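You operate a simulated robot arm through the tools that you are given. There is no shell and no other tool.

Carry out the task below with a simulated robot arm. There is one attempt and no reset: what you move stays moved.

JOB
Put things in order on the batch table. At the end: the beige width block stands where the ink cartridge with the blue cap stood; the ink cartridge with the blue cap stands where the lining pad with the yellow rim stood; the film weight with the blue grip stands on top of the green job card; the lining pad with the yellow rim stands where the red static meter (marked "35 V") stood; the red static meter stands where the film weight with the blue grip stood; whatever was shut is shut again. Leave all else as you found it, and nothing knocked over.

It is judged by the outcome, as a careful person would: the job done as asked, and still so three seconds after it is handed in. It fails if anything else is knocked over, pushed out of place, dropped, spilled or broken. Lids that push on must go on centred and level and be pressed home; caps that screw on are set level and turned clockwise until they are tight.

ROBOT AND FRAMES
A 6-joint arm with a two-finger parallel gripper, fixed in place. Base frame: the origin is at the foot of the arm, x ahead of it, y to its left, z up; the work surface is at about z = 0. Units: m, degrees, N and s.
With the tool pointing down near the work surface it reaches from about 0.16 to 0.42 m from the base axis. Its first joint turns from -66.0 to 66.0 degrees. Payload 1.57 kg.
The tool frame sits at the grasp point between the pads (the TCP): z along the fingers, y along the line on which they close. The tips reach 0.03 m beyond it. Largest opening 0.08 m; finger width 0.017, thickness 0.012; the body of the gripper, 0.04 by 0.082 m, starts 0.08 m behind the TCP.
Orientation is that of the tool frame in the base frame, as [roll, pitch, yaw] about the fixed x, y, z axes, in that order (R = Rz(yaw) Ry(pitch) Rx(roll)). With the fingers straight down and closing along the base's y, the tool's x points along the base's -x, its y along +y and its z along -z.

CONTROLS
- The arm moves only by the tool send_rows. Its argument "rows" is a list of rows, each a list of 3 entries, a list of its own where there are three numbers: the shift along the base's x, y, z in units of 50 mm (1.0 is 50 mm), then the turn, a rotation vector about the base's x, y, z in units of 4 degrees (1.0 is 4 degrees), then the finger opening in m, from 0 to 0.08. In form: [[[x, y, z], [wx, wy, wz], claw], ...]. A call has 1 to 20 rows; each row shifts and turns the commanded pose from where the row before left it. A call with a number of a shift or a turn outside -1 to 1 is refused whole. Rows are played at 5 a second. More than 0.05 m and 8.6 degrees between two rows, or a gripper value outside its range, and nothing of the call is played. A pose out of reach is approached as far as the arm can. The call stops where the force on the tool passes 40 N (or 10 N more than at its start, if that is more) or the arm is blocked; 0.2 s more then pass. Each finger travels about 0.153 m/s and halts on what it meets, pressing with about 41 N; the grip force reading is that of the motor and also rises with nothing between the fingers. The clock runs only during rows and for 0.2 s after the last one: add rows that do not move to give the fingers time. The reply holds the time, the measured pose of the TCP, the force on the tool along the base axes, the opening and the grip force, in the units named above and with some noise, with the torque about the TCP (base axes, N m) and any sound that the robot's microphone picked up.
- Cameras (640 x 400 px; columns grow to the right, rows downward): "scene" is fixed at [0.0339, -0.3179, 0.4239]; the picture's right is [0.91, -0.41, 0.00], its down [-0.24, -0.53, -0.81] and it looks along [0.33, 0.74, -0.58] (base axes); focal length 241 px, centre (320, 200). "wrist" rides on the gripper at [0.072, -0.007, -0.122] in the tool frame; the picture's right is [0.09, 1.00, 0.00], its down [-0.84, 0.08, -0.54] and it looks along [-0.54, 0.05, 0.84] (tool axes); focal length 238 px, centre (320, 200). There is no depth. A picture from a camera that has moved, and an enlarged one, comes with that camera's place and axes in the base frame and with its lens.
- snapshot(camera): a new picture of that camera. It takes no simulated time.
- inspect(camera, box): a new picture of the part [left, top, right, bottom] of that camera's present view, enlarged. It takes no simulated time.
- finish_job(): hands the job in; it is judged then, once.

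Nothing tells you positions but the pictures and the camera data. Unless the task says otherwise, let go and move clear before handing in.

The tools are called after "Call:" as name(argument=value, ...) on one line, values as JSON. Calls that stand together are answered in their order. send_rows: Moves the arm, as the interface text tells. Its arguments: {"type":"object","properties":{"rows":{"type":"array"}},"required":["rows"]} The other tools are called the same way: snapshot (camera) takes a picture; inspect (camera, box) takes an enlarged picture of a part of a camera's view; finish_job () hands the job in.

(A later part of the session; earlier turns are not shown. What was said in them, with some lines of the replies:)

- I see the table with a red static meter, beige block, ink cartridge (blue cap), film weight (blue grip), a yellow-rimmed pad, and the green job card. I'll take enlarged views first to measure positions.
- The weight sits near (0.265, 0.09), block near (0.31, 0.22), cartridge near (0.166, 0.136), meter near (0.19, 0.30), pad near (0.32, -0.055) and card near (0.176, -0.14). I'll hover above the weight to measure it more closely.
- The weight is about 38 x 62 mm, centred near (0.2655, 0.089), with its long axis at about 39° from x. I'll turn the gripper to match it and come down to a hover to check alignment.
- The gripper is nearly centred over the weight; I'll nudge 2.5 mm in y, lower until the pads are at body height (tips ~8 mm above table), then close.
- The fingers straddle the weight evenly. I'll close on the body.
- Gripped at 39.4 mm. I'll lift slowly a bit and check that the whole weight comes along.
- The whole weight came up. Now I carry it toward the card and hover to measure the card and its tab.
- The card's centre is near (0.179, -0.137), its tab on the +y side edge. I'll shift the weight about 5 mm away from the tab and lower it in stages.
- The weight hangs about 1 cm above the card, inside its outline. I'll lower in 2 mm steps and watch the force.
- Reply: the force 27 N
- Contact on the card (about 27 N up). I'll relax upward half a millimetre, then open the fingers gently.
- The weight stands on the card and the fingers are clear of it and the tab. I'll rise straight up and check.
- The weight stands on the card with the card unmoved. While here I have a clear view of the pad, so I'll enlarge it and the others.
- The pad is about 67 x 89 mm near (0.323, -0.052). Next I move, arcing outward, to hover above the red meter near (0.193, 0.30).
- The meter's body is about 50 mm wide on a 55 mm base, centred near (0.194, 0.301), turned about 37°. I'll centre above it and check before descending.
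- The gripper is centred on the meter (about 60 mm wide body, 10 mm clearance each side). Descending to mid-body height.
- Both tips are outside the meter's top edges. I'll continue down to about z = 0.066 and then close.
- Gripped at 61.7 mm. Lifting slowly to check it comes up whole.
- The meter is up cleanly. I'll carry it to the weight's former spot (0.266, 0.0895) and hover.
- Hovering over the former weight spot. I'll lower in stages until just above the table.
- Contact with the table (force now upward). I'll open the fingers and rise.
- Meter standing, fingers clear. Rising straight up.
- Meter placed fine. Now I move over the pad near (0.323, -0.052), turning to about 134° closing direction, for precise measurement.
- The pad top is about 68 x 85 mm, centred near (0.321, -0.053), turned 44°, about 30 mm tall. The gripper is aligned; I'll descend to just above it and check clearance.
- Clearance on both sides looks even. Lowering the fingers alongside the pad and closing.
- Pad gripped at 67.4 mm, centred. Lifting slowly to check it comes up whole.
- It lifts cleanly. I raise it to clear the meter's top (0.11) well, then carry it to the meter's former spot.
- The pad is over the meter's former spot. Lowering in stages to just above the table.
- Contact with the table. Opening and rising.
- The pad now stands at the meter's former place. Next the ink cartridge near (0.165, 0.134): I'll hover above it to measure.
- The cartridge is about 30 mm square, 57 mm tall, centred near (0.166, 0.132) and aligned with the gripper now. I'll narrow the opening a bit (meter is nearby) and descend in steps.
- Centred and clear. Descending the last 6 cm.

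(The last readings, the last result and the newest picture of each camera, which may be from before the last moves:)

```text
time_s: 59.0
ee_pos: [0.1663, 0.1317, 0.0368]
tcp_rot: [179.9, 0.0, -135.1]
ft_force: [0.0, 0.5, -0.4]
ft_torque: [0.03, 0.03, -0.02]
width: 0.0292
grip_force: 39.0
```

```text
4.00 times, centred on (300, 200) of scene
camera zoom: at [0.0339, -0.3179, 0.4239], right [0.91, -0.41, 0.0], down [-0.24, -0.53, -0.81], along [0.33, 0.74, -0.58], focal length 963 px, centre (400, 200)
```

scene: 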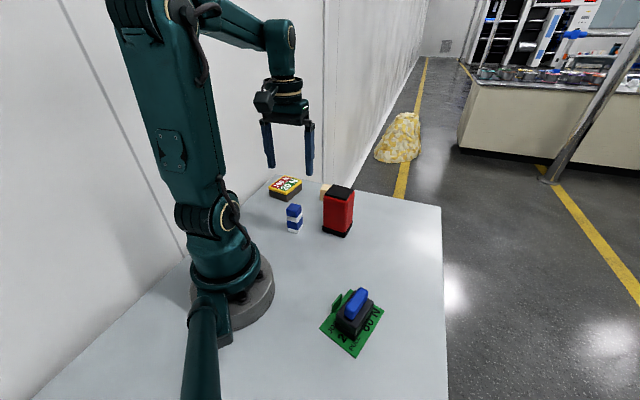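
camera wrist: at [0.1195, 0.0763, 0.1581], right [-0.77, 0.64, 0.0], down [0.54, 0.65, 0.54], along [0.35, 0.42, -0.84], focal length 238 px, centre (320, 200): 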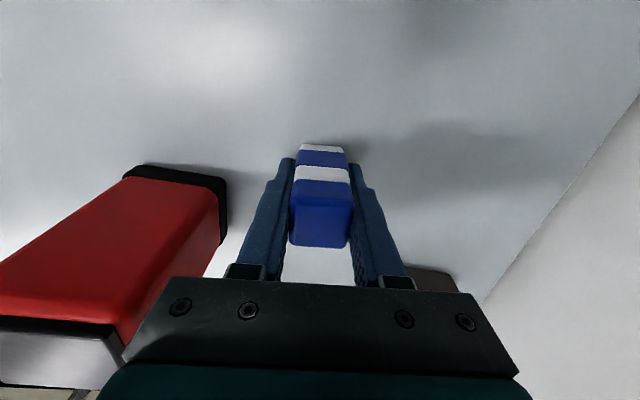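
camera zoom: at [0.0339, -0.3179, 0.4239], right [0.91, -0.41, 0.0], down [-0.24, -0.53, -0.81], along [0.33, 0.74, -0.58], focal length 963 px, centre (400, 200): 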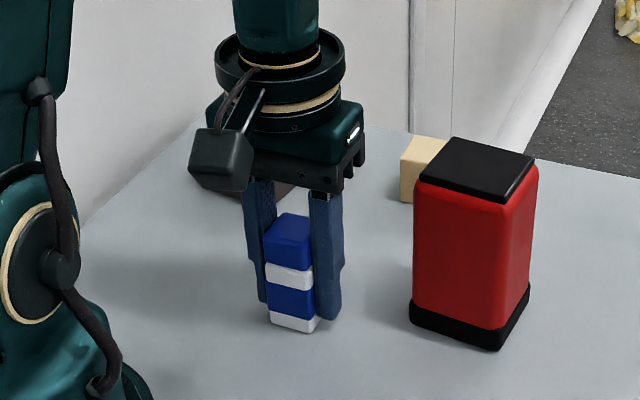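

Gripped at 29 mm. Lifting slowly to check that body and cap come up together.

Call:
send_rows(rows=[[[0, 0, 0.1], [0, 0, 0], 0.015], [[0, 0, 0.2], [0, 0, 0], 0.015], [[0, 0, 0.4], [0, 0, 0], 0.015], [[0, 0, 0], [0, 0, 0], 0.015]])

Call:
inspect(camera="scene", box=[250, 140, 350, 240])

Call:
snapshot(camera="wrist")

```text
time_s: 60.0
ee_pos: [0.1656, 0.1329, 0.0708]
tcp_rot: [-180.0, 0.0, -135.1]
ft_force: [-0.1, -1.2, -0.1]
ft_torque: [0.01, -0.02, 0.0]
width: 0.0292
grip_force: 38.9
```

```text
4.00 times, centred on (300, 190) of scene
camera zoom: at [0.0339, -0.3179, 0.4239], right [0.91, -0.41, 0.0], down [-0.24, -0.53, -0.81], along [0.33, 0.74, -0.58], focal length 963 px, centre (400, 240)
```

zoom: 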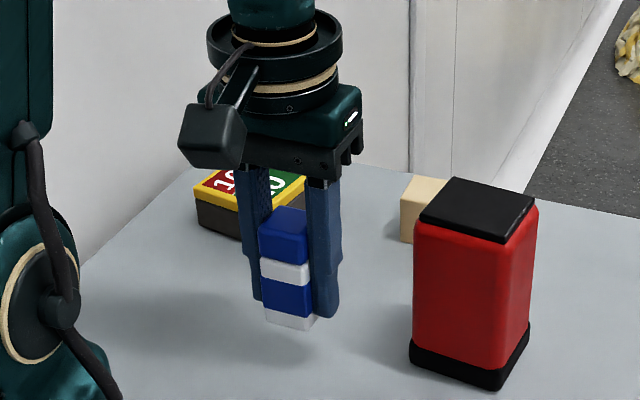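

```text
taken
camera wrist: at [0.1193, 0.0765, 0.1926], right [-0.77, 0.64, 0.0], down [0.54, 0.65, 0.54], along [0.35, 0.42, -0.84], focal length 238 px, centre (320, 200)
```

wrist: 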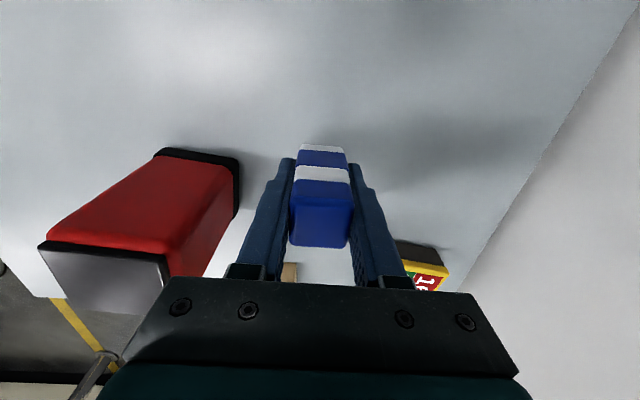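

Cap and body rise together. Lifting high enough to pass the meter, then carrying to the pad's former spot (0.3215, -0.0525).

Call:
send_rows(rows=[[[0, 0, 0.5], [0, 0, 0], 0.015], [[0, 0, 0.7], [0, 0, 0], 0.015], [[0, 0, 0.7], [0, 0, 0], 0.015], [[0, 0, 0.5], [0, 0, 0], 0.015], [[0.1733, -0.2055, 0], [0, 0, 0], 0.015], [[0.3467, -0.4111, 0], [0, 0, 0], 0.015], [[0.3467, -0.4111, 0], [0, 0, 0], 0.015], [[0.3467, -0.4111, 0], [0, 0, 0], 0.015], [[0.3467, -0.4111, 0], [0, 0, 0], 0.015], [[0.3467, -0.4111, 0], [0, 0, 0], 0.015], [[0.3467, -0.4111, 0], [0, 0, 0], 0.015], [[0.3467, -0.4111, 0], [0, 0, 0], 0.015], [[0.3467, -0.4111, 0], [0, 0, 0], 0.015], [[0.1733, -0.2055, 0], [0, 0, 0], 0.015], [[0, 0, 0], [0, 0, 0], 0.015], [[0, 0, 0], [0, 0, 0], 0.015]])

Call:
snapshot(camera="wrist")

Call:
snapshot(camera="scene")

```text
time_s: 63.4
ee_pos: [0.3219, -0.0546, 0.1913]
tcp_rot: [-179.9, 0.0, -135.1]
ft_force: [-0.9, 0.5, 0.1]
ft_torque: [0.0, 0.0, -0.01]
width: 0.0295
grip_force: 38.9
```

```text
taken
camera wrist: at [0.2753, -0.1096, 0.3131], right [-0.77, 0.64, 0.0], down [0.54, 0.65, 0.54], along [0.35, 0.42, -0.84], focal length 238 px, centre (320, 200)
```

wrist: 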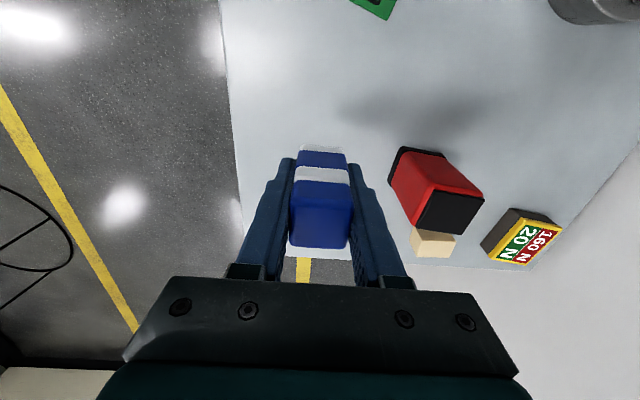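

```text
taken
```

scene: 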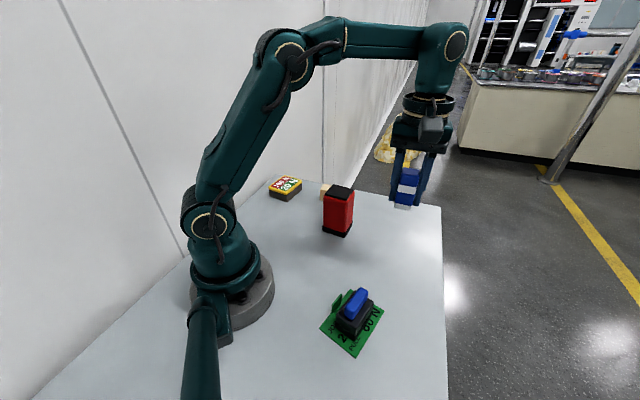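

Over the pad's former spot. Lowering in stages.

Call:
send_rows(rows=[[[0, 0.026, -0.3], [0, 0, 0], 0.015], [[0, 0, -0.5], [0, 0, 0], 0.015], [[0, 0, -0.5], [0, 0, 0], 0.015], [[0, 0, -0.5], [0, 0, 0], 0.015], [[0, 0, -0.5], [0, 0, 0], 0.015], [[0, 0, -0.4], [0, 0, 0], 0.015], [[0, 0, -0.2], [0, 0, 0], 0.015], [[0, 0, 0], [0, 0, 0], 0.015]])

Call:
inspect(camera="scene", box=[330, 150, 450, 290])

```text
time_s: 65.2
ee_pos: [0.3217, -0.0516, 0.047]
tcp_rot: [-180.0, 0.1, -135.1]
ft_force: [-0.2, 0.3, -0.2]
ft_torque: [-0.01, 0.0, -0.02]
width: 0.0293
grip_force: 39.2
```

```text
2.86 times, centred on (390, 220) of scene
camera zoom: at [0.0339, -0.3179, 0.4239], right [0.91, -0.41, 0.0], down [-0.24, -0.53, -0.81], along [0.33, 0.74, -0.58], focal length 688 px, centre (120, 143)
```

zoom: 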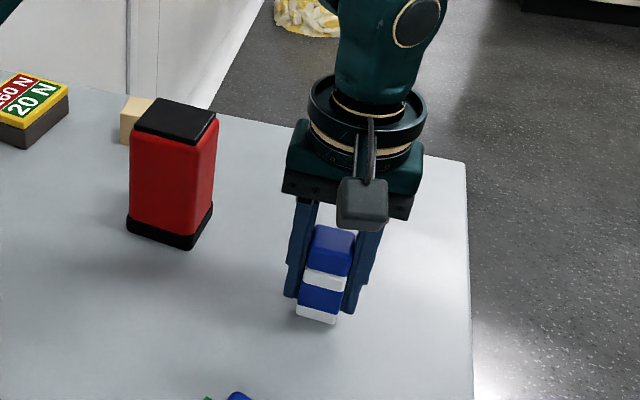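

Call:
send_rows(rows=[[[0, 0, -0.08], [0, 0, 0], 0.015], [[0, 0, -0.06], [0, 0, 0], 0.015], [[0, 0, -0.02], [0, 0, 0], 0.015], [[0, 0, 0], [0, 0, 0], 0.015]])

```text
time_s: 66.2
ee_pos: [0.3219, -0.0526, 0.0386]
tcp_rot: [180.0, 0.0, -135.1]
ft_force: [-0.3, -0.5, -0.6]
ft_torque: [0.02, -0.01, 0.01]
width: 0.0293
grip_force: 39.0
```

Call:
send_rows(rows=[[[0, 0, -0.02], [0, 0, 0], 0.015], [[0, 0, 0], [0, 0, 0], 0.015]])

Call:
send_rows(rows=[[[0, 0, -0.01], [0, 0, 0], 0.015], [[0, 0, 0], [0, 0, 0], 0.015]])

```text
time_s: 66.8
ee_pos: [0.321, -0.0528, 0.0372]
tcp_rot: [-180.0, 0.0, -135.1]
ft_force: [0.1, 0.4, -0.6]
ft_torque: [-0.04, 0.01, -0.01]
width: 0.0293
grip_force: 39.4
```

```text
time_s: 67.4
ee_pos: [0.3219, -0.0516, 0.0375]
tcp_rot: [180.0, -0.1, -135.1]
ft_force: [0.2, 0.8, -0.7]
ft_torque: [0.0, 0.02, 0.02]
width: 0.0293
grip_force: 38.9
```

Call:
send_rows(rows=[[[0, 0, -0.012], [0, 0, 0], 0.015], [[0, 0, 0], [0, 0, 0], 0.015]])

```text
time_s: 68.0
ee_pos: [0.3222, -0.052, 0.0367]
tcp_rot: [-179.9, 0.0, -135.1]
ft_force: [-2.0, 0.4, 8.0]
ft_torque: [0.03, 0.06, -0.05]
width: 0.0292
grip_force: 39.4
```

Contact felt (8 N). Opening and rising.

Call:
send_rows(rows=[[[0, 0, 0.006], [0, 0, 0], 0.015], [[0, 0, 0], [0, 0, 0], 0.033], [[0, 0, 0], [0, 0, 0], 0.04], [[0, 0, 0], [0, 0, 0], 0.055], [[0, 0, 0], [0, 0, 0], 0.06], [[0, 0, 0], [0, 0, 0], 0.06]])

Call:
snapshot(camera="wrist")

Call:
inspect(camera="scene", box=[330, 150, 450, 290])

```text
time_s: 69.4
ee_pos: [0.3217, -0.0517, 0.0363]
tcp_rot: [180.0, 0.0, -135.1]
ft_force: [0.8, -0.1, -0.9]
ft_torque: [0.01, 0.01, 0.0]
width: 0.0601
grip_force: 0.0
```

```text
taken
camera wrist: at [0.2751, -0.1076, 0.158], right [-0.77, 0.64, 0.0], down [0.54, 0.65, 0.54], along [0.35, 0.42, -0.84], focal length 238 px, centre (320, 200)
```

wrist: 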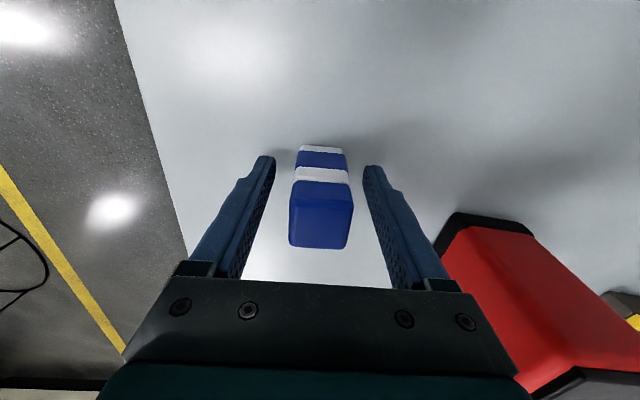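

```text
2.86 times, centred on (390, 220) of scene
camera zoom: at [0.0339, -0.3179, 0.4239], right [0.91, -0.41, 0.0], down [-0.24, -0.53, -0.81], along [0.33, 0.74, -0.58], focal length 688 px, centre (120, 143)
```

zoom: 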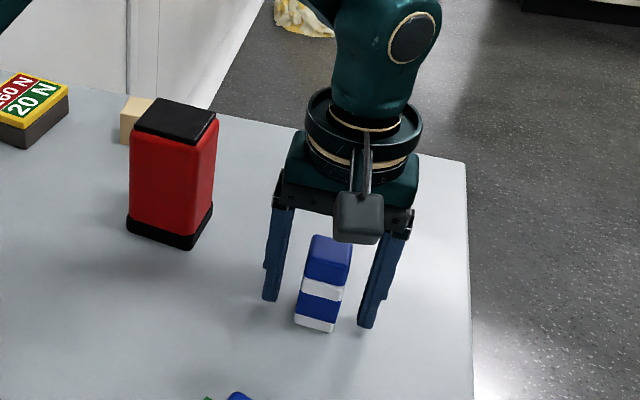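

The cartridge stands freely. Rising straight up, then on to the beige block near (0.305, 0.215).

Call:
send_rows(rows=[[[0, 0, 0.2], [0, 0, 0], 0.06], [[0, 0, 0.4], [0, 0, 0], 0.06], [[0, 0, 0.7], [0, 0, 0], 0.06], [[0, 0, 0.8], [0, 0, 0], 0.06], [[0, 0, 0.8], [0, 0, 0], 0.06], [[0, 0, 0.5], [0, 0, 0], 0.08], [[0, 0, 0], [0, 0, 0], 0.08]])

Call:
snapshot(camera="wrist")

Call:
snapshot(camera="scene")

```text
time_s: 71.0
ee_pos: [0.3225, -0.0513, 0.2074]
tcp_rot: [-180.0, 0.0, -135.2]
ft_force: [-0.1, 0.0, 0.2]
ft_torque: [0.03, 0.01, 0.02]
width: 0.0799
grip_force: 0.2
```

```text
taken
camera wrist: at [0.2758, -0.1071, 0.3287], right [-0.77, 0.64, 0.0], down [0.54, 0.65, 0.54], along [0.35, 0.42, -0.84], focal length 238 px, centre (320, 200)
```

wrist: 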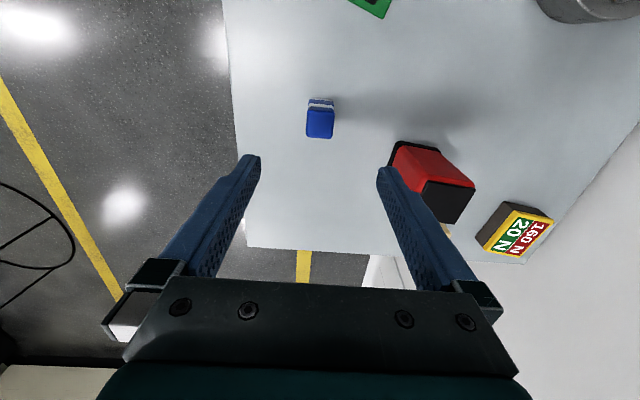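

```text
taken
```

scene: 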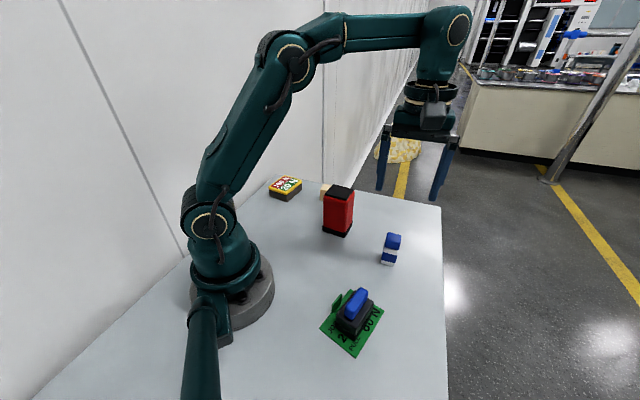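

Cartridge stands at the pad's former place. Moving to hover above the beige block.

Call:
send_rows(rows=[[[-0.02, 0.3, 0], [0, 0, 0.07], 0.08], [[-0.037, 0.592, 0], [0, 0, 0.07], 0.08], [[-0.037, 0.592, 0], [0, 0, 0.07], 0.08], [[-0.037, 0.592, 0], [0, 0, 0.07], 0.08], [[-0.037, 0.592, 0], [0, 0, 0.07], 0.08], [[-0.037, 0.592, 0], [0, 0, 0.07], 0.08], [[-0.037, 0.592, 0], [0, 0, 0.07], 0.08], [[-0.037, 0.592, 0], [0, 0, 0.07], 0.08], [[-0.037, 0.592, 0], [0, 0, 0.07], 0.08], [[-0.015, 0.29, -0.2], [0, 0, 0], 0.08], [[0, 0, 0], [0, 0, 0], 0.08], [[0, 0, 0], [0, 0, 0], 0.08]])

Call:
snapshot(camera="wrist")

Call:
snapshot(camera="scene")

```text
time_s: 73.6
ee_pos: [0.3049, 0.2138, 0.195]
tcp_rot: [179.9, 0.0, -132.6]
ft_force: [0.7, -0.2, -0.5]
ft_torque: [0.02, -0.01, 0.0]
width: 0.0803
grip_force: 0.0
```

```text
taken
camera wrist: at [0.2604, 0.1561, 0.3164], right [-0.8, 0.61, 0.0], down [0.51, 0.67, 0.54], along [0.33, 0.43, -0.84], focal length 238 px, centre (320, 200)
```

wrist: 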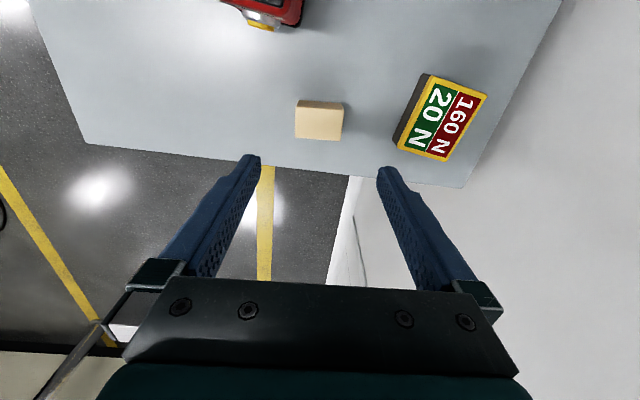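

```text
taken
```

scene: 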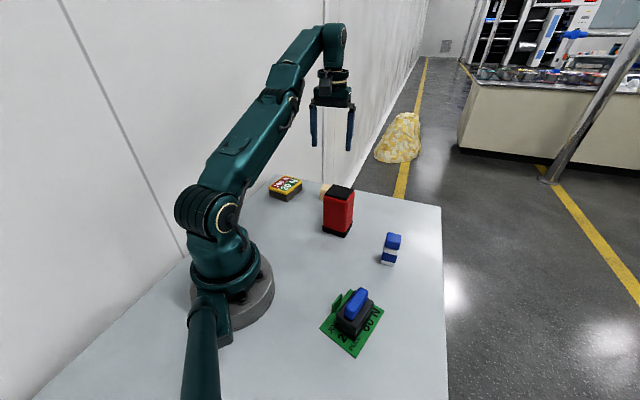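

Call:
inspect(camera="wrist", box=[280, 85, 360, 155])

Call:
inspect(camera="wrist", box=[210, 0, 320, 60])

```text
5.71 times, centred on (320, 120) of wrist
camera zoom: at [0.2604, 0.1561, 0.3164], right [-0.8, 0.61, 0.0], down [0.51, 0.67, 0.54], along [0.33, 0.43, -0.84], focal length 1362 px, centre (320, 657)
```

zoom: 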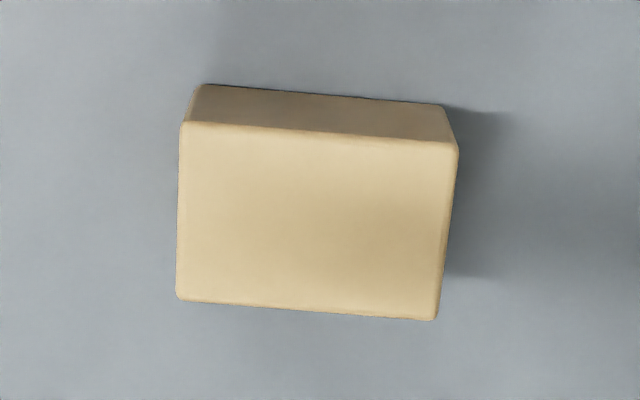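

```text
5.82 times, centred on (265, 30) of wrist
camera zoom: at [0.2604, 0.1561, 0.3164], right [-0.8, 0.61, 0.0], down [0.51, 0.67, 0.54], along [0.33, 0.43, -0.84], focal length 1387 px, centre (640, 1189)
```

zoom: 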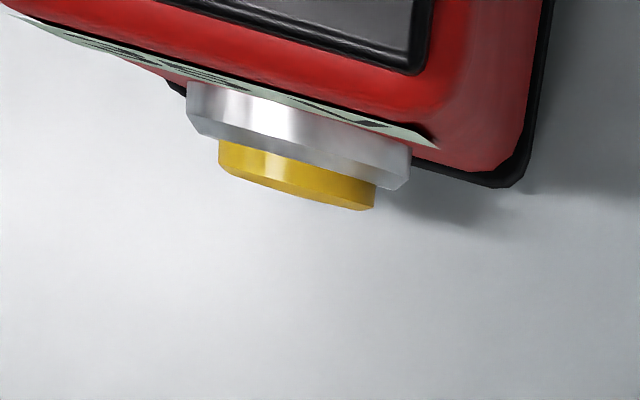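

The block is about 54 x 35 x 37 mm, centred near (0.307, 0.215), closing direction matches. Descending in stages.

Call:
send_rows(rows=[[[0.064, 0.026, -0.3], [0, 0, 0.2], 0.08], [[0, 0, -0.5], [0, 0, 0], 0.08], [[0, 0, -0.5], [0, 0, 0], 0.08], [[0, 0, -0.5], [0, 0, 0], 0.08], [[0, 0, -0.5], [0, 0, 0], 0.08], [[0, 0, -0.1], [0, 0, 0], 0.08], [[0, 0, 0], [0, 0, 0], 0.08]])

Call:
snapshot(camera="wrist")

Call:
inspect(camera="scene", box=[260, 110, 400, 250])

```text
time_s: 75.2
ee_pos: [0.3085, 0.215, 0.0762]
tcp_rot: [-180.0, 0.0, -131.8]
ft_force: [0.3, 0.2, -0.6]
ft_torque: [0.01, 0.0, 0.04]
width: 0.08
grip_force: 0.0
out of reach, approached as far as the arm can: row 2
```

```text
taken
camera wrist: at [0.2653, 0.1572, 0.1977], right [-0.8, 0.59, 0.0], down [0.5, 0.68, 0.54], along [0.32, 0.44, -0.84], focal length 238 px, centre (320, 200)
```

wrist: 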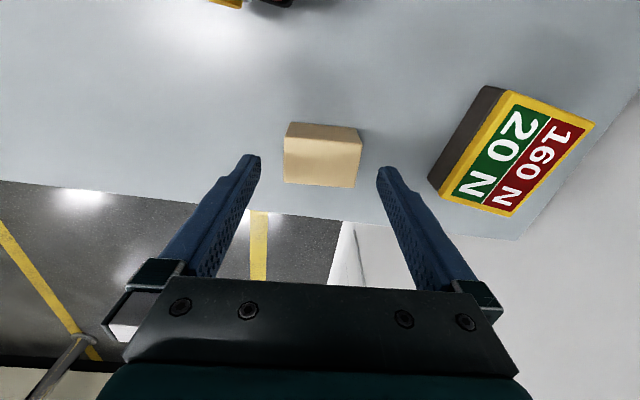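

```text
2.86 times, centred on (330, 180) of scene
camera zoom: at [0.0339, -0.3179, 0.4239], right [0.91, -0.41, 0.0], down [-0.24, -0.53, -0.81], along [0.33, 0.74, -0.58], focal length 688 px, centre (291, 257)
```

zoom: 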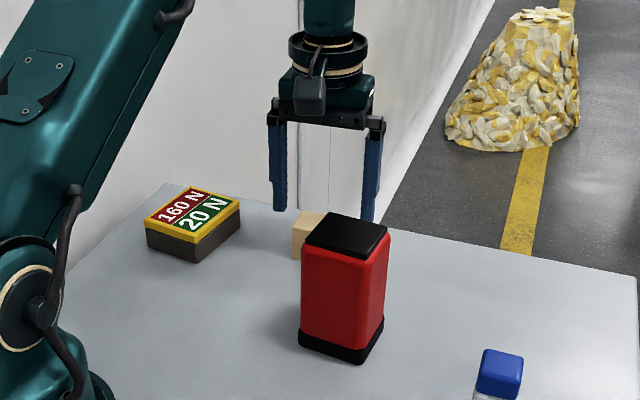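

Block lies between the fingers. Down the last few centimetres and close.

Call:
send_rows(rows=[[[-0.016, -0.008, -0.25], [0, 0, 0], 0.08], [[0, 0, -0.3], [0, 0, 0], 0.08], [[0, 0, -0.23], [0, 0, 0], 0.08], [[0, 0, 0], [0, 0, 0], 0.08]])

Call:
snapshot(camera="wrist")

Call:
inspect(camera="scene", box=[260, 110, 400, 250])

```text
time_s: 76.2
ee_pos: [0.3062, 0.2149, 0.0364]
tcp_rot: [-179.9, 0.0, -131.8]
ft_force: [-0.8, 0.5, -0.3]
ft_torque: [0.01, -0.05, 0.0]
width: 0.0798
grip_force: 0.1
```

```text
taken
camera wrist: at [0.2641, 0.1571, 0.1586], right [-0.8, 0.59, 0.0], down [0.5, 0.68, 0.54], along [0.32, 0.44, -0.84], focal length 238 px, centre (320, 200)
```

wrist: 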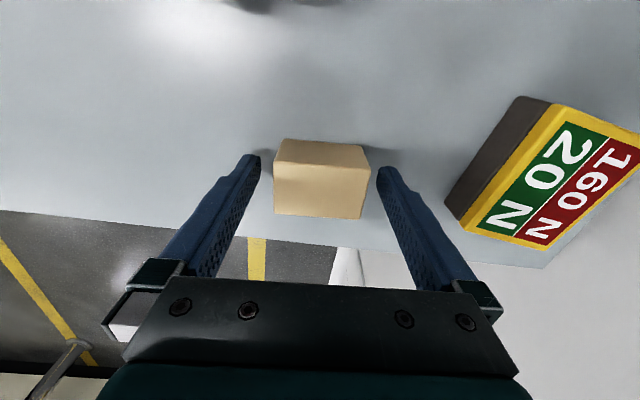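

```text
2.86 times, centred on (330, 180) of scene
camera zoom: at [0.0339, -0.3179, 0.4239], right [0.91, -0.41, 0.0], down [-0.24, -0.53, -0.81], along [0.33, 0.74, -0.58], focal length 688 px, centre (291, 257)
```

zoom: 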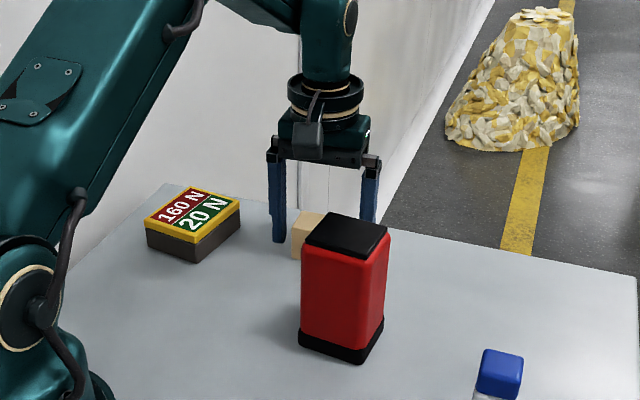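

Call:
send_rows(rows=[[[0, 0, 0], [0, 0, 0], 0.07], [[0, 0, 0], [0, 0, 0], 0.062], [[0, 0, 0], [0, 0, 0], 0.055], [[0, 0, 0], [0, 0, 0], 0.045], [[0, 0, 0], [0, 0, 0], 0.035]])

Call:
snapshot(camera="wrist")

```text
time_s: 77.4
ee_pos: [0.3078, 0.2158, 0.0371]
tcp_rot: [180.0, -0.1, -131.8]
ft_force: [0.1, 0.1, 0.4]
ft_torque: [0.0, 0.04, 0.01]
width: 0.0539
grip_force: 41.2
```

```text
taken
camera wrist: at [0.2642, 0.1571, 0.1589], right [-0.8, 0.59, 0.0], down [0.5, 0.68, 0.54], along [0.32, 0.44, -0.84], focal length 238 px, centre (320, 200)
```

wrist: 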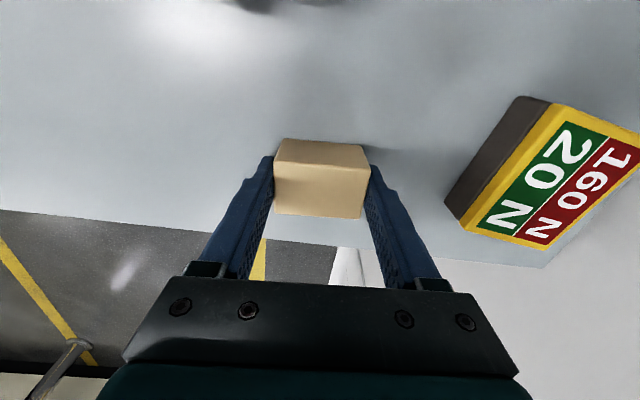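

Block gripped at 53.9 mm. Lift, then carry inward over to the cartridge's former spot (0.166, 0.132).

Call:
send_rows(rows=[[[0, 0, 0.1], [0, 0, 0], 0.035], [[0, 0, 0.3], [0, 0, 0], 0.035], [[0, 0, 0.4], [0, 0, 0], 0.035], [[0, 0, 0.4], [0, 0, 0], 0.035], [[-0.3, -0.18, 0.5], [0, 0, -0.09], 0.035], [[-0.3, -0.18, 0.5], [0, 0, -0.09], 0.035], [[-0.3, -0.18, 0.5], [0, 0, -0.09], 0.035], [[-0.384, -0.23, 0.2], [0, 0, -0.09], 0.035], [[-0.384, -0.23, 0], [0, 0, -0.09], 0.035], [[-0.384, -0.23, 0], [0, 0, -0.09], 0.035], [[-0.384, -0.23, 0], [0, 0, -0.09], 0.035], [[-0.384, -0.23, 0], [0, 0, -0.09], 0.035], [[0, 0, 0], [0, 0, 0], 0.035], [[0, 0, 0], [0, 0, 0], 0.035]])

Call:
snapshot(camera="wrist")

Call:
snapshot(camera="scene")

```text
time_s: 80.4
ee_pos: [0.166, 0.1327, 0.1832]
tcp_rot: [-179.9, 0.1, -134.6]
ft_force: [-0.1, 1.0, -1.6]
ft_torque: [0.03, 0.03, 0.02]
width: 0.0541
grip_force: 40.6
```

```text
taken
camera wrist: at [0.1207, 0.0748, 0.3039], right [-0.77, 0.63, 0.0], down [0.53, 0.65, 0.54], along [0.34, 0.42, -0.84], focal length 238 px, centre (320, 200)
```

wrist: 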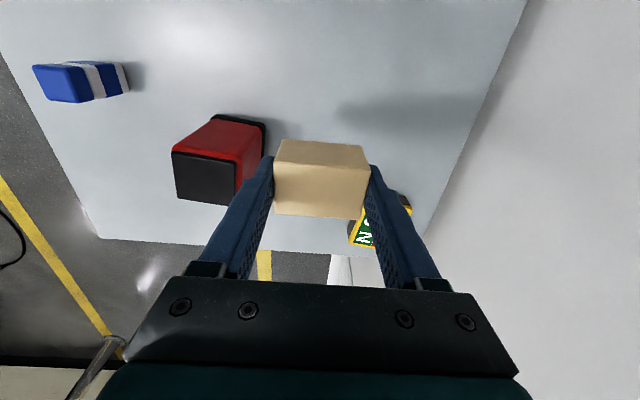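

```text
taken
```

scene: 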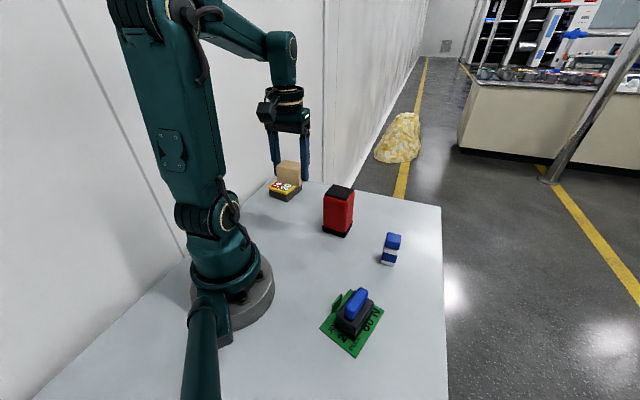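

Over the cartridge's former spot; the meter and pad are clear of the path down. Lowering in stages.

Call:
send_rows(rows=[[[0, 0, -0.3], [0, 0, 0], 0.035], [[0, 0, -0.5], [0, 0, 0], 0.035], [[0, 0, -0.5], [0, 0, 0], 0.035], [[0, 0, -0.5], [0, 0, 0], 0.035], [[0, 0, -0.5], [0, 0, 0], 0.035], [[0, 0, -0.3], [0, 0, 0], 0.035], [[0, 0, -0.1], [0, 0, 0], 0.035], [[0, 0, 0], [0, 0, 0], 0.035]])

Call:
snapshot(camera="wrist")

Call:
inspect(camera="scene", box=[230, 130, 370, 260])

```text
time_s: 82.2
ee_pos: [0.1674, 0.1302, 0.0483]
tcp_rot: [180.0, 0.1, -134.6]
ft_force: [1.0, 0.1, -1.2]
ft_torque: [0.02, -0.03, -0.03]
width: 0.0542
grip_force: 41.1
```

```text
taken
camera wrist: at [0.1209, 0.074, 0.1685], right [-0.77, 0.63, 0.0], down [0.53, 0.65, 0.54], along [0.34, 0.42, -0.84], focal length 238 px, centre (320, 200)
```

wrist: 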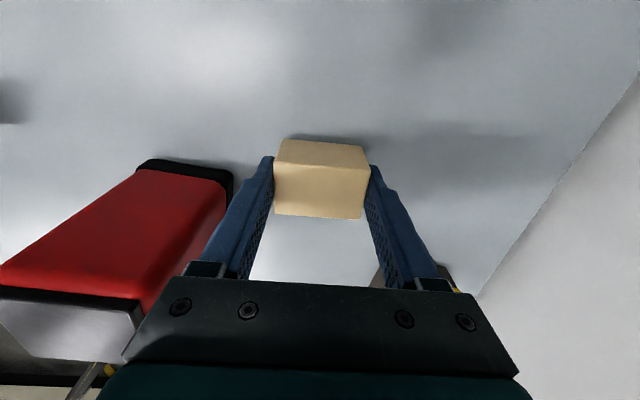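

```text
3.08 times, centred on (300, 195) of scene
camera zoom: at [0.0339, -0.3179, 0.4239], right [0.91, -0.41, 0.0], down [-0.24, -0.53, -0.81], along [0.33, 0.74, -0.58], focal length 741 px, centre (382, 215)
```

zoom: 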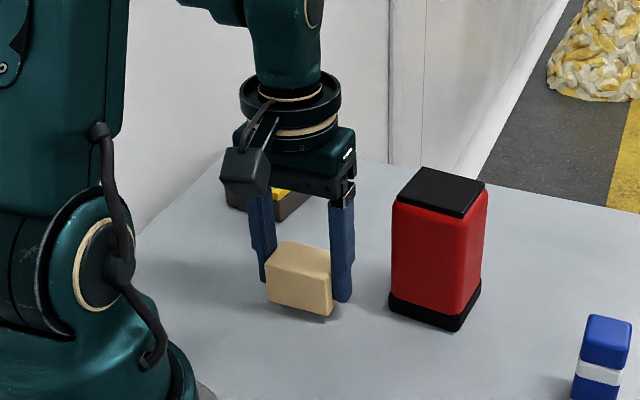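

Call:
send_rows(rows=[[[-0.01, 0.03, -0.06], [0, 0, 0], 0.035], [[0, 0, -0.06], [0, 0, 0], 0.035], [[0, 0, -0.05], [0, 0, 0], 0.035], [[0, 0, 0], [0, 0, 0], 0.035]])

```text
time_s: 83.2
ee_pos: [0.1661, 0.131, 0.0399]
tcp_rot: [180.0, 0.0, -134.6]
ft_force: [-0.5, 0.1, -0.6]
ft_torque: [-0.02, -0.02, 0.02]
width: 0.0537
grip_force: 40.7
```

Call:
send_rows(rows=[[[0, 0, -0.03], [0, 0, 0], 0.035], [[0, 0, 0], [0, 0, 0], 0.035]])

Call:
send_rows(rows=[[[0, 0, -0.014], [0, 0, 0], 0.035], [[0, 0, 0], [0, 0, 0], 0.035]])

```text
time_s: 83.8
ee_pos: [0.1661, 0.1327, 0.039]
tcp_rot: [-179.8, 0.0, -134.7]
ft_force: [-0.3, 0.5, -0.8]
ft_torque: [0.02, 0.03, -0.03]
width: 0.0541
grip_force: 41.0
```

```text
time_s: 84.4
ee_pos: [0.166, 0.1312, 0.037]
tcp_rot: [-179.9, 0.1, -134.6]
ft_force: [-1.2, -4.5, 22.0]
ft_torque: [-0.07, 0.12, -0.02]
width: 0.0541
grip_force: 41.1
```

Firm contact (22 N). I'll relax slightly upward, then open.

Call:
send_rows(rows=[[[0, 0, 0.008], [0, 0, 0], 0.035], [[0, 0, 0], [0, 0, 0], 0.035]])

```text
time_s: 85.0
ee_pos: [0.1657, 0.1321, 0.0368]
tcp_rot: [-180.0, 0.1, -134.7]
ft_force: [0.3, 0.8, 2.0]
ft_torque: [0.01, 0.02, 0.02]
width: 0.0539
grip_force: 40.8
```

Call:
send_rows(rows=[[[0, 0, 0], [0, 0, 0], 0.057], [[0, 0, 0], [0, 0, 0], 0.063], [[0, 0, 0], [0, 0, 0], 0.07], [[0, 0, 0], [0, 0, 0], 0.07]])

Call:
snapshot(camera="wrist")

Call:
inspect(camera="scene", box=[230, 130, 370, 260])

```text
time_s: 86.0
ee_pos: [0.1664, 0.132, 0.0378]
tcp_rot: [179.9, 0.0, -134.7]
ft_force: [-0.5, -0.3, 0.6]
ft_torque: [0.0, -0.04, -0.01]
width: 0.07
grip_force: 0.0
```

```text
taken
camera wrist: at [0.1199, 0.0759, 0.1589], right [-0.77, 0.63, 0.0], down [0.53, 0.65, 0.54], along [0.34, 0.42, -0.84], focal length 238 px, centre (320, 200)
```

wrist: 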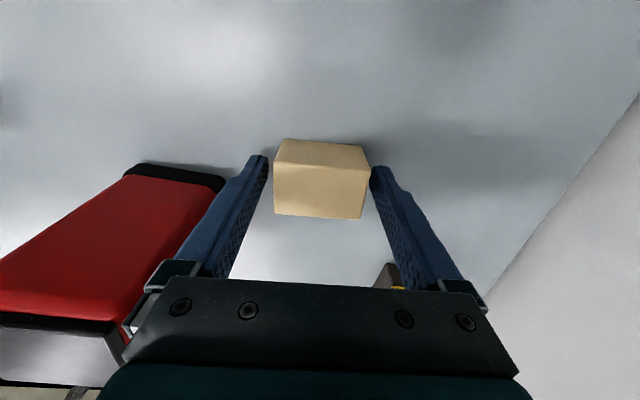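

```text
3.08 times, centred on (300, 195) of scene
camera zoom: at [0.0339, -0.3179, 0.4239], right [0.91, -0.41, 0.0], down [-0.24, -0.53, -0.81], along [0.33, 0.74, -0.58], focal length 741 px, centre (382, 215)
```

zoom: 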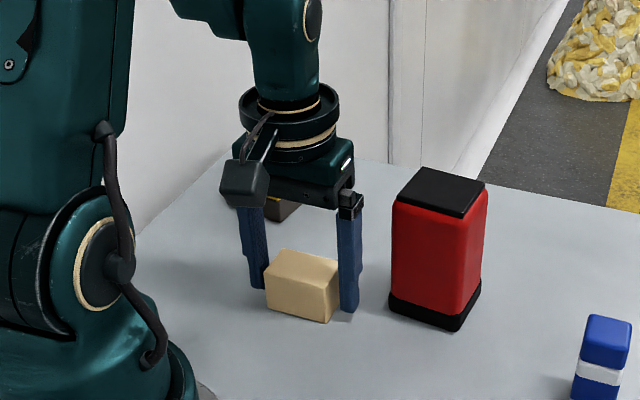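

Block set down; fingers clear of the meter. Rising straight up and backing away for a final check.

Call:
send_rows(rows=[[[0, 0, 0.2], [0, 0, 0], 0.07], [[0, 0, 0.4], [0, 0, 0], 0.07], [[0, 0, 0.7], [0, 0, 0], 0.07], [[0, 0, 0.8], [0, 0, 0], 0.07], [[0, 0, 0.8], [0, 0, 0], 0.07], [[0, 0, 0.8], [0, 0, 0], 0.07], [[0, 0, 0.7], [0, 0, 0], 0.07], [[0.1, -0.3, 0], [0, 0, 0], 0.07], [[0.2, -0.5, 0], [0, 0, 0], 0.07], [[0.2, -0.5, 0], [0, 0, 0], 0.07], [[0.2, -0.5, 0], [0, 0, 0], 0.07], [[0, 0, 0], [0, 0, 0], 0.07], [[0, 0, 0], [0, 0, 0], 0.07]])

Call:
snapshot(camera="wrist")

Call:
snapshot(camera="scene")

Call:
inspect(camera="scene", box=[240, 160, 420, 280])

Call:
inspect(camera="scene", box=[310, 225, 420, 365])

```text
time_s: 88.8
ee_pos: [0.2016, 0.0408, 0.2557]
tcp_rot: [180.0, 0.0, -134.6]
ft_force: [-0.3, -0.3, 0.0]
ft_torque: [0.01, 0.0, 0.04]
width: 0.0701
grip_force: 0.1
```

```text
taken
camera wrist: at [0.1552, -0.0151, 0.3786], right [-0.77, 0.63, 0.0], down [0.53, 0.65, 0.54], along [0.34, 0.42, -0.84], focal length 238 px, centre (320, 200)
```

wrist: 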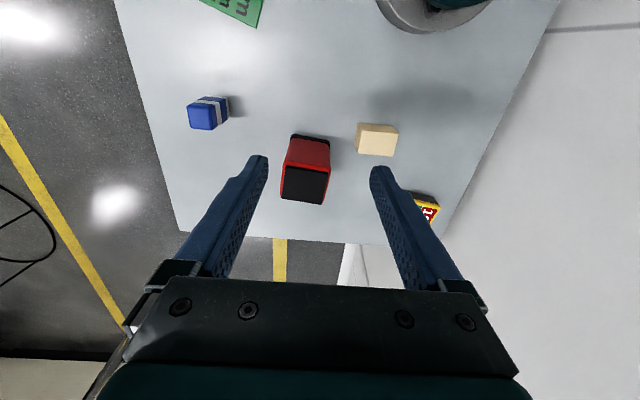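

```text
taken
```

scene: 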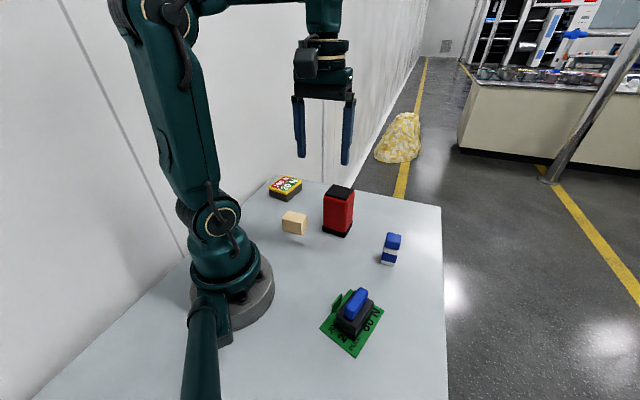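

```text
3.33 times, centred on (330, 220) of scene
camera zoom: at [0.0339, -0.3179, 0.4239], right [0.91, -0.41, 0.0], down [-0.24, -0.53, -0.81], along [0.33, 0.74, -0.58], focal length 802 px, centre (287, 133)
```

zoom: 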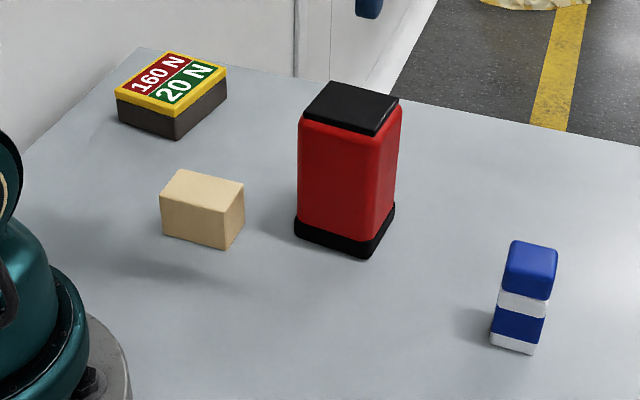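

```text
2.86 times, centred on (365, 295) of scene
camera zoom: at [0.0339, -0.3179, 0.4239], right [0.91, -0.41, 0.0], down [-0.24, -0.53, -0.81], along [0.33, 0.74, -0.58], focal length 688 px, centre (191, -71)
```

zoom: 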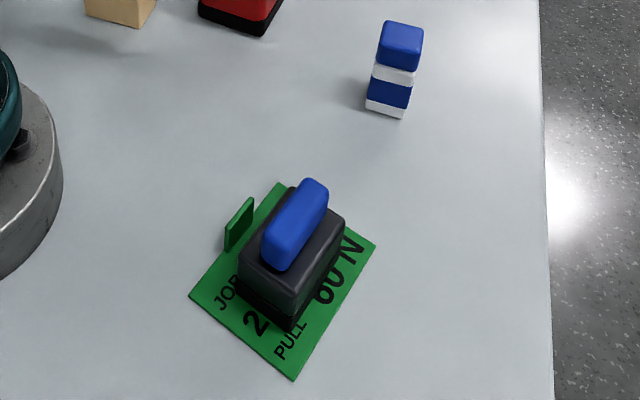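

Call:
inspect(camera="wrist", box=[330, 100, 430, 180])

Call:
inspect(camera="wrist", box=[170, 70, 340, 220])

Call:
inspect(camera="scene", box=[265, 190, 325, 250])

```text
5.00 times, centred on (380, 140) of wrist
camera zoom: at [0.1552, -0.0151, 0.3786], right [-0.77, 0.63, 0.0], down [0.53, 0.65, 0.54], along [0.34, 0.42, -0.84], focal length 1192 px, centre (20, 500)
```

zoom: 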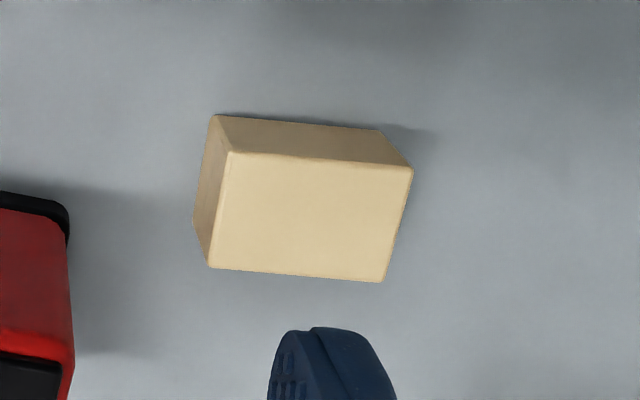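

```text
2.67 times, centred on (255, 145) of wrist
camera zoom: at [0.1552, -0.0151, 0.3786], right [-0.77, 0.63, 0.0], down [0.53, 0.65, 0.54], along [0.34, 0.42, -0.84], focal length 636 px, centre (493, 347)
```

zoom: 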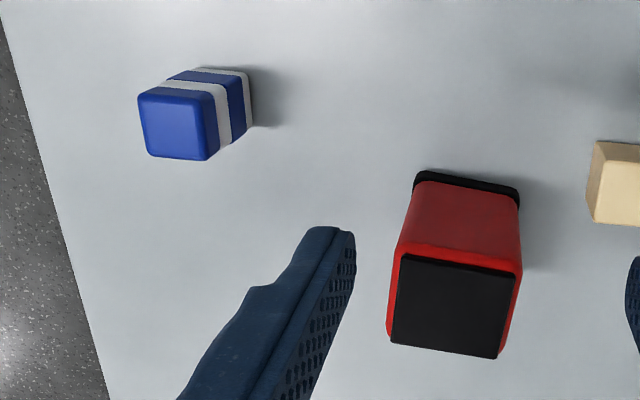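

```text
6.67 times, centred on (295, 220) of scene
camera zoom: at [0.0339, -0.3179, 0.4239], right [0.91, -0.41, 0.0], down [-0.24, -0.53, -0.81], along [0.33, 0.74, -0.58], focal length 1605 px, centre (487, 67)
```

zoom: 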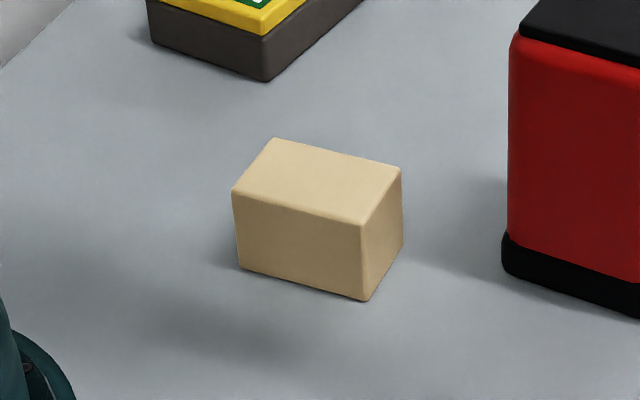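

All five items stand upright. The block is at the cartridge's former spot and the cartridge at the pad's. The pad is at the meter's, the meter at the weight's, and the weight is on the green card. Nothing was opened, everything else is undisturbed and the gripper is clear, so I'm handing in.

Call:
finish_job()

```text
The job is handed in.
```

All five items are where you asked, each standing upright. I've handed the job in, but haven't seen the judge's result.

| Item | Now stands | Position (x, y in m) |
|---|---|---|
| Beige width block | where the ink cartridge stood | (0.166, 0.132) |
| Ink cartridge with the blue cap | where the lining pad stood | (0.322, -0.052) |
| Film weight with the blue grip | on the green job card, shifted about 5 mm off centre, away from the card's tab | (0.181, -0.141) |
| Lining pad with the yellow rim | where the red static meter stood | (0.194, 0.301) |
| Red static meter | where the film weight stood | (0.266, 0.089) |

Positions are estimated from the camera views and the arm's readings, so each could be off by a few millimetres. I never saw the "35 V" marking clearly; it was the only red meter on the table.

Nothing had to be opened, and the cartridge cap stayed on throughout. In the final pictures nothing was knocked over and the card had not moved. The gripper is empty and clear of everything.
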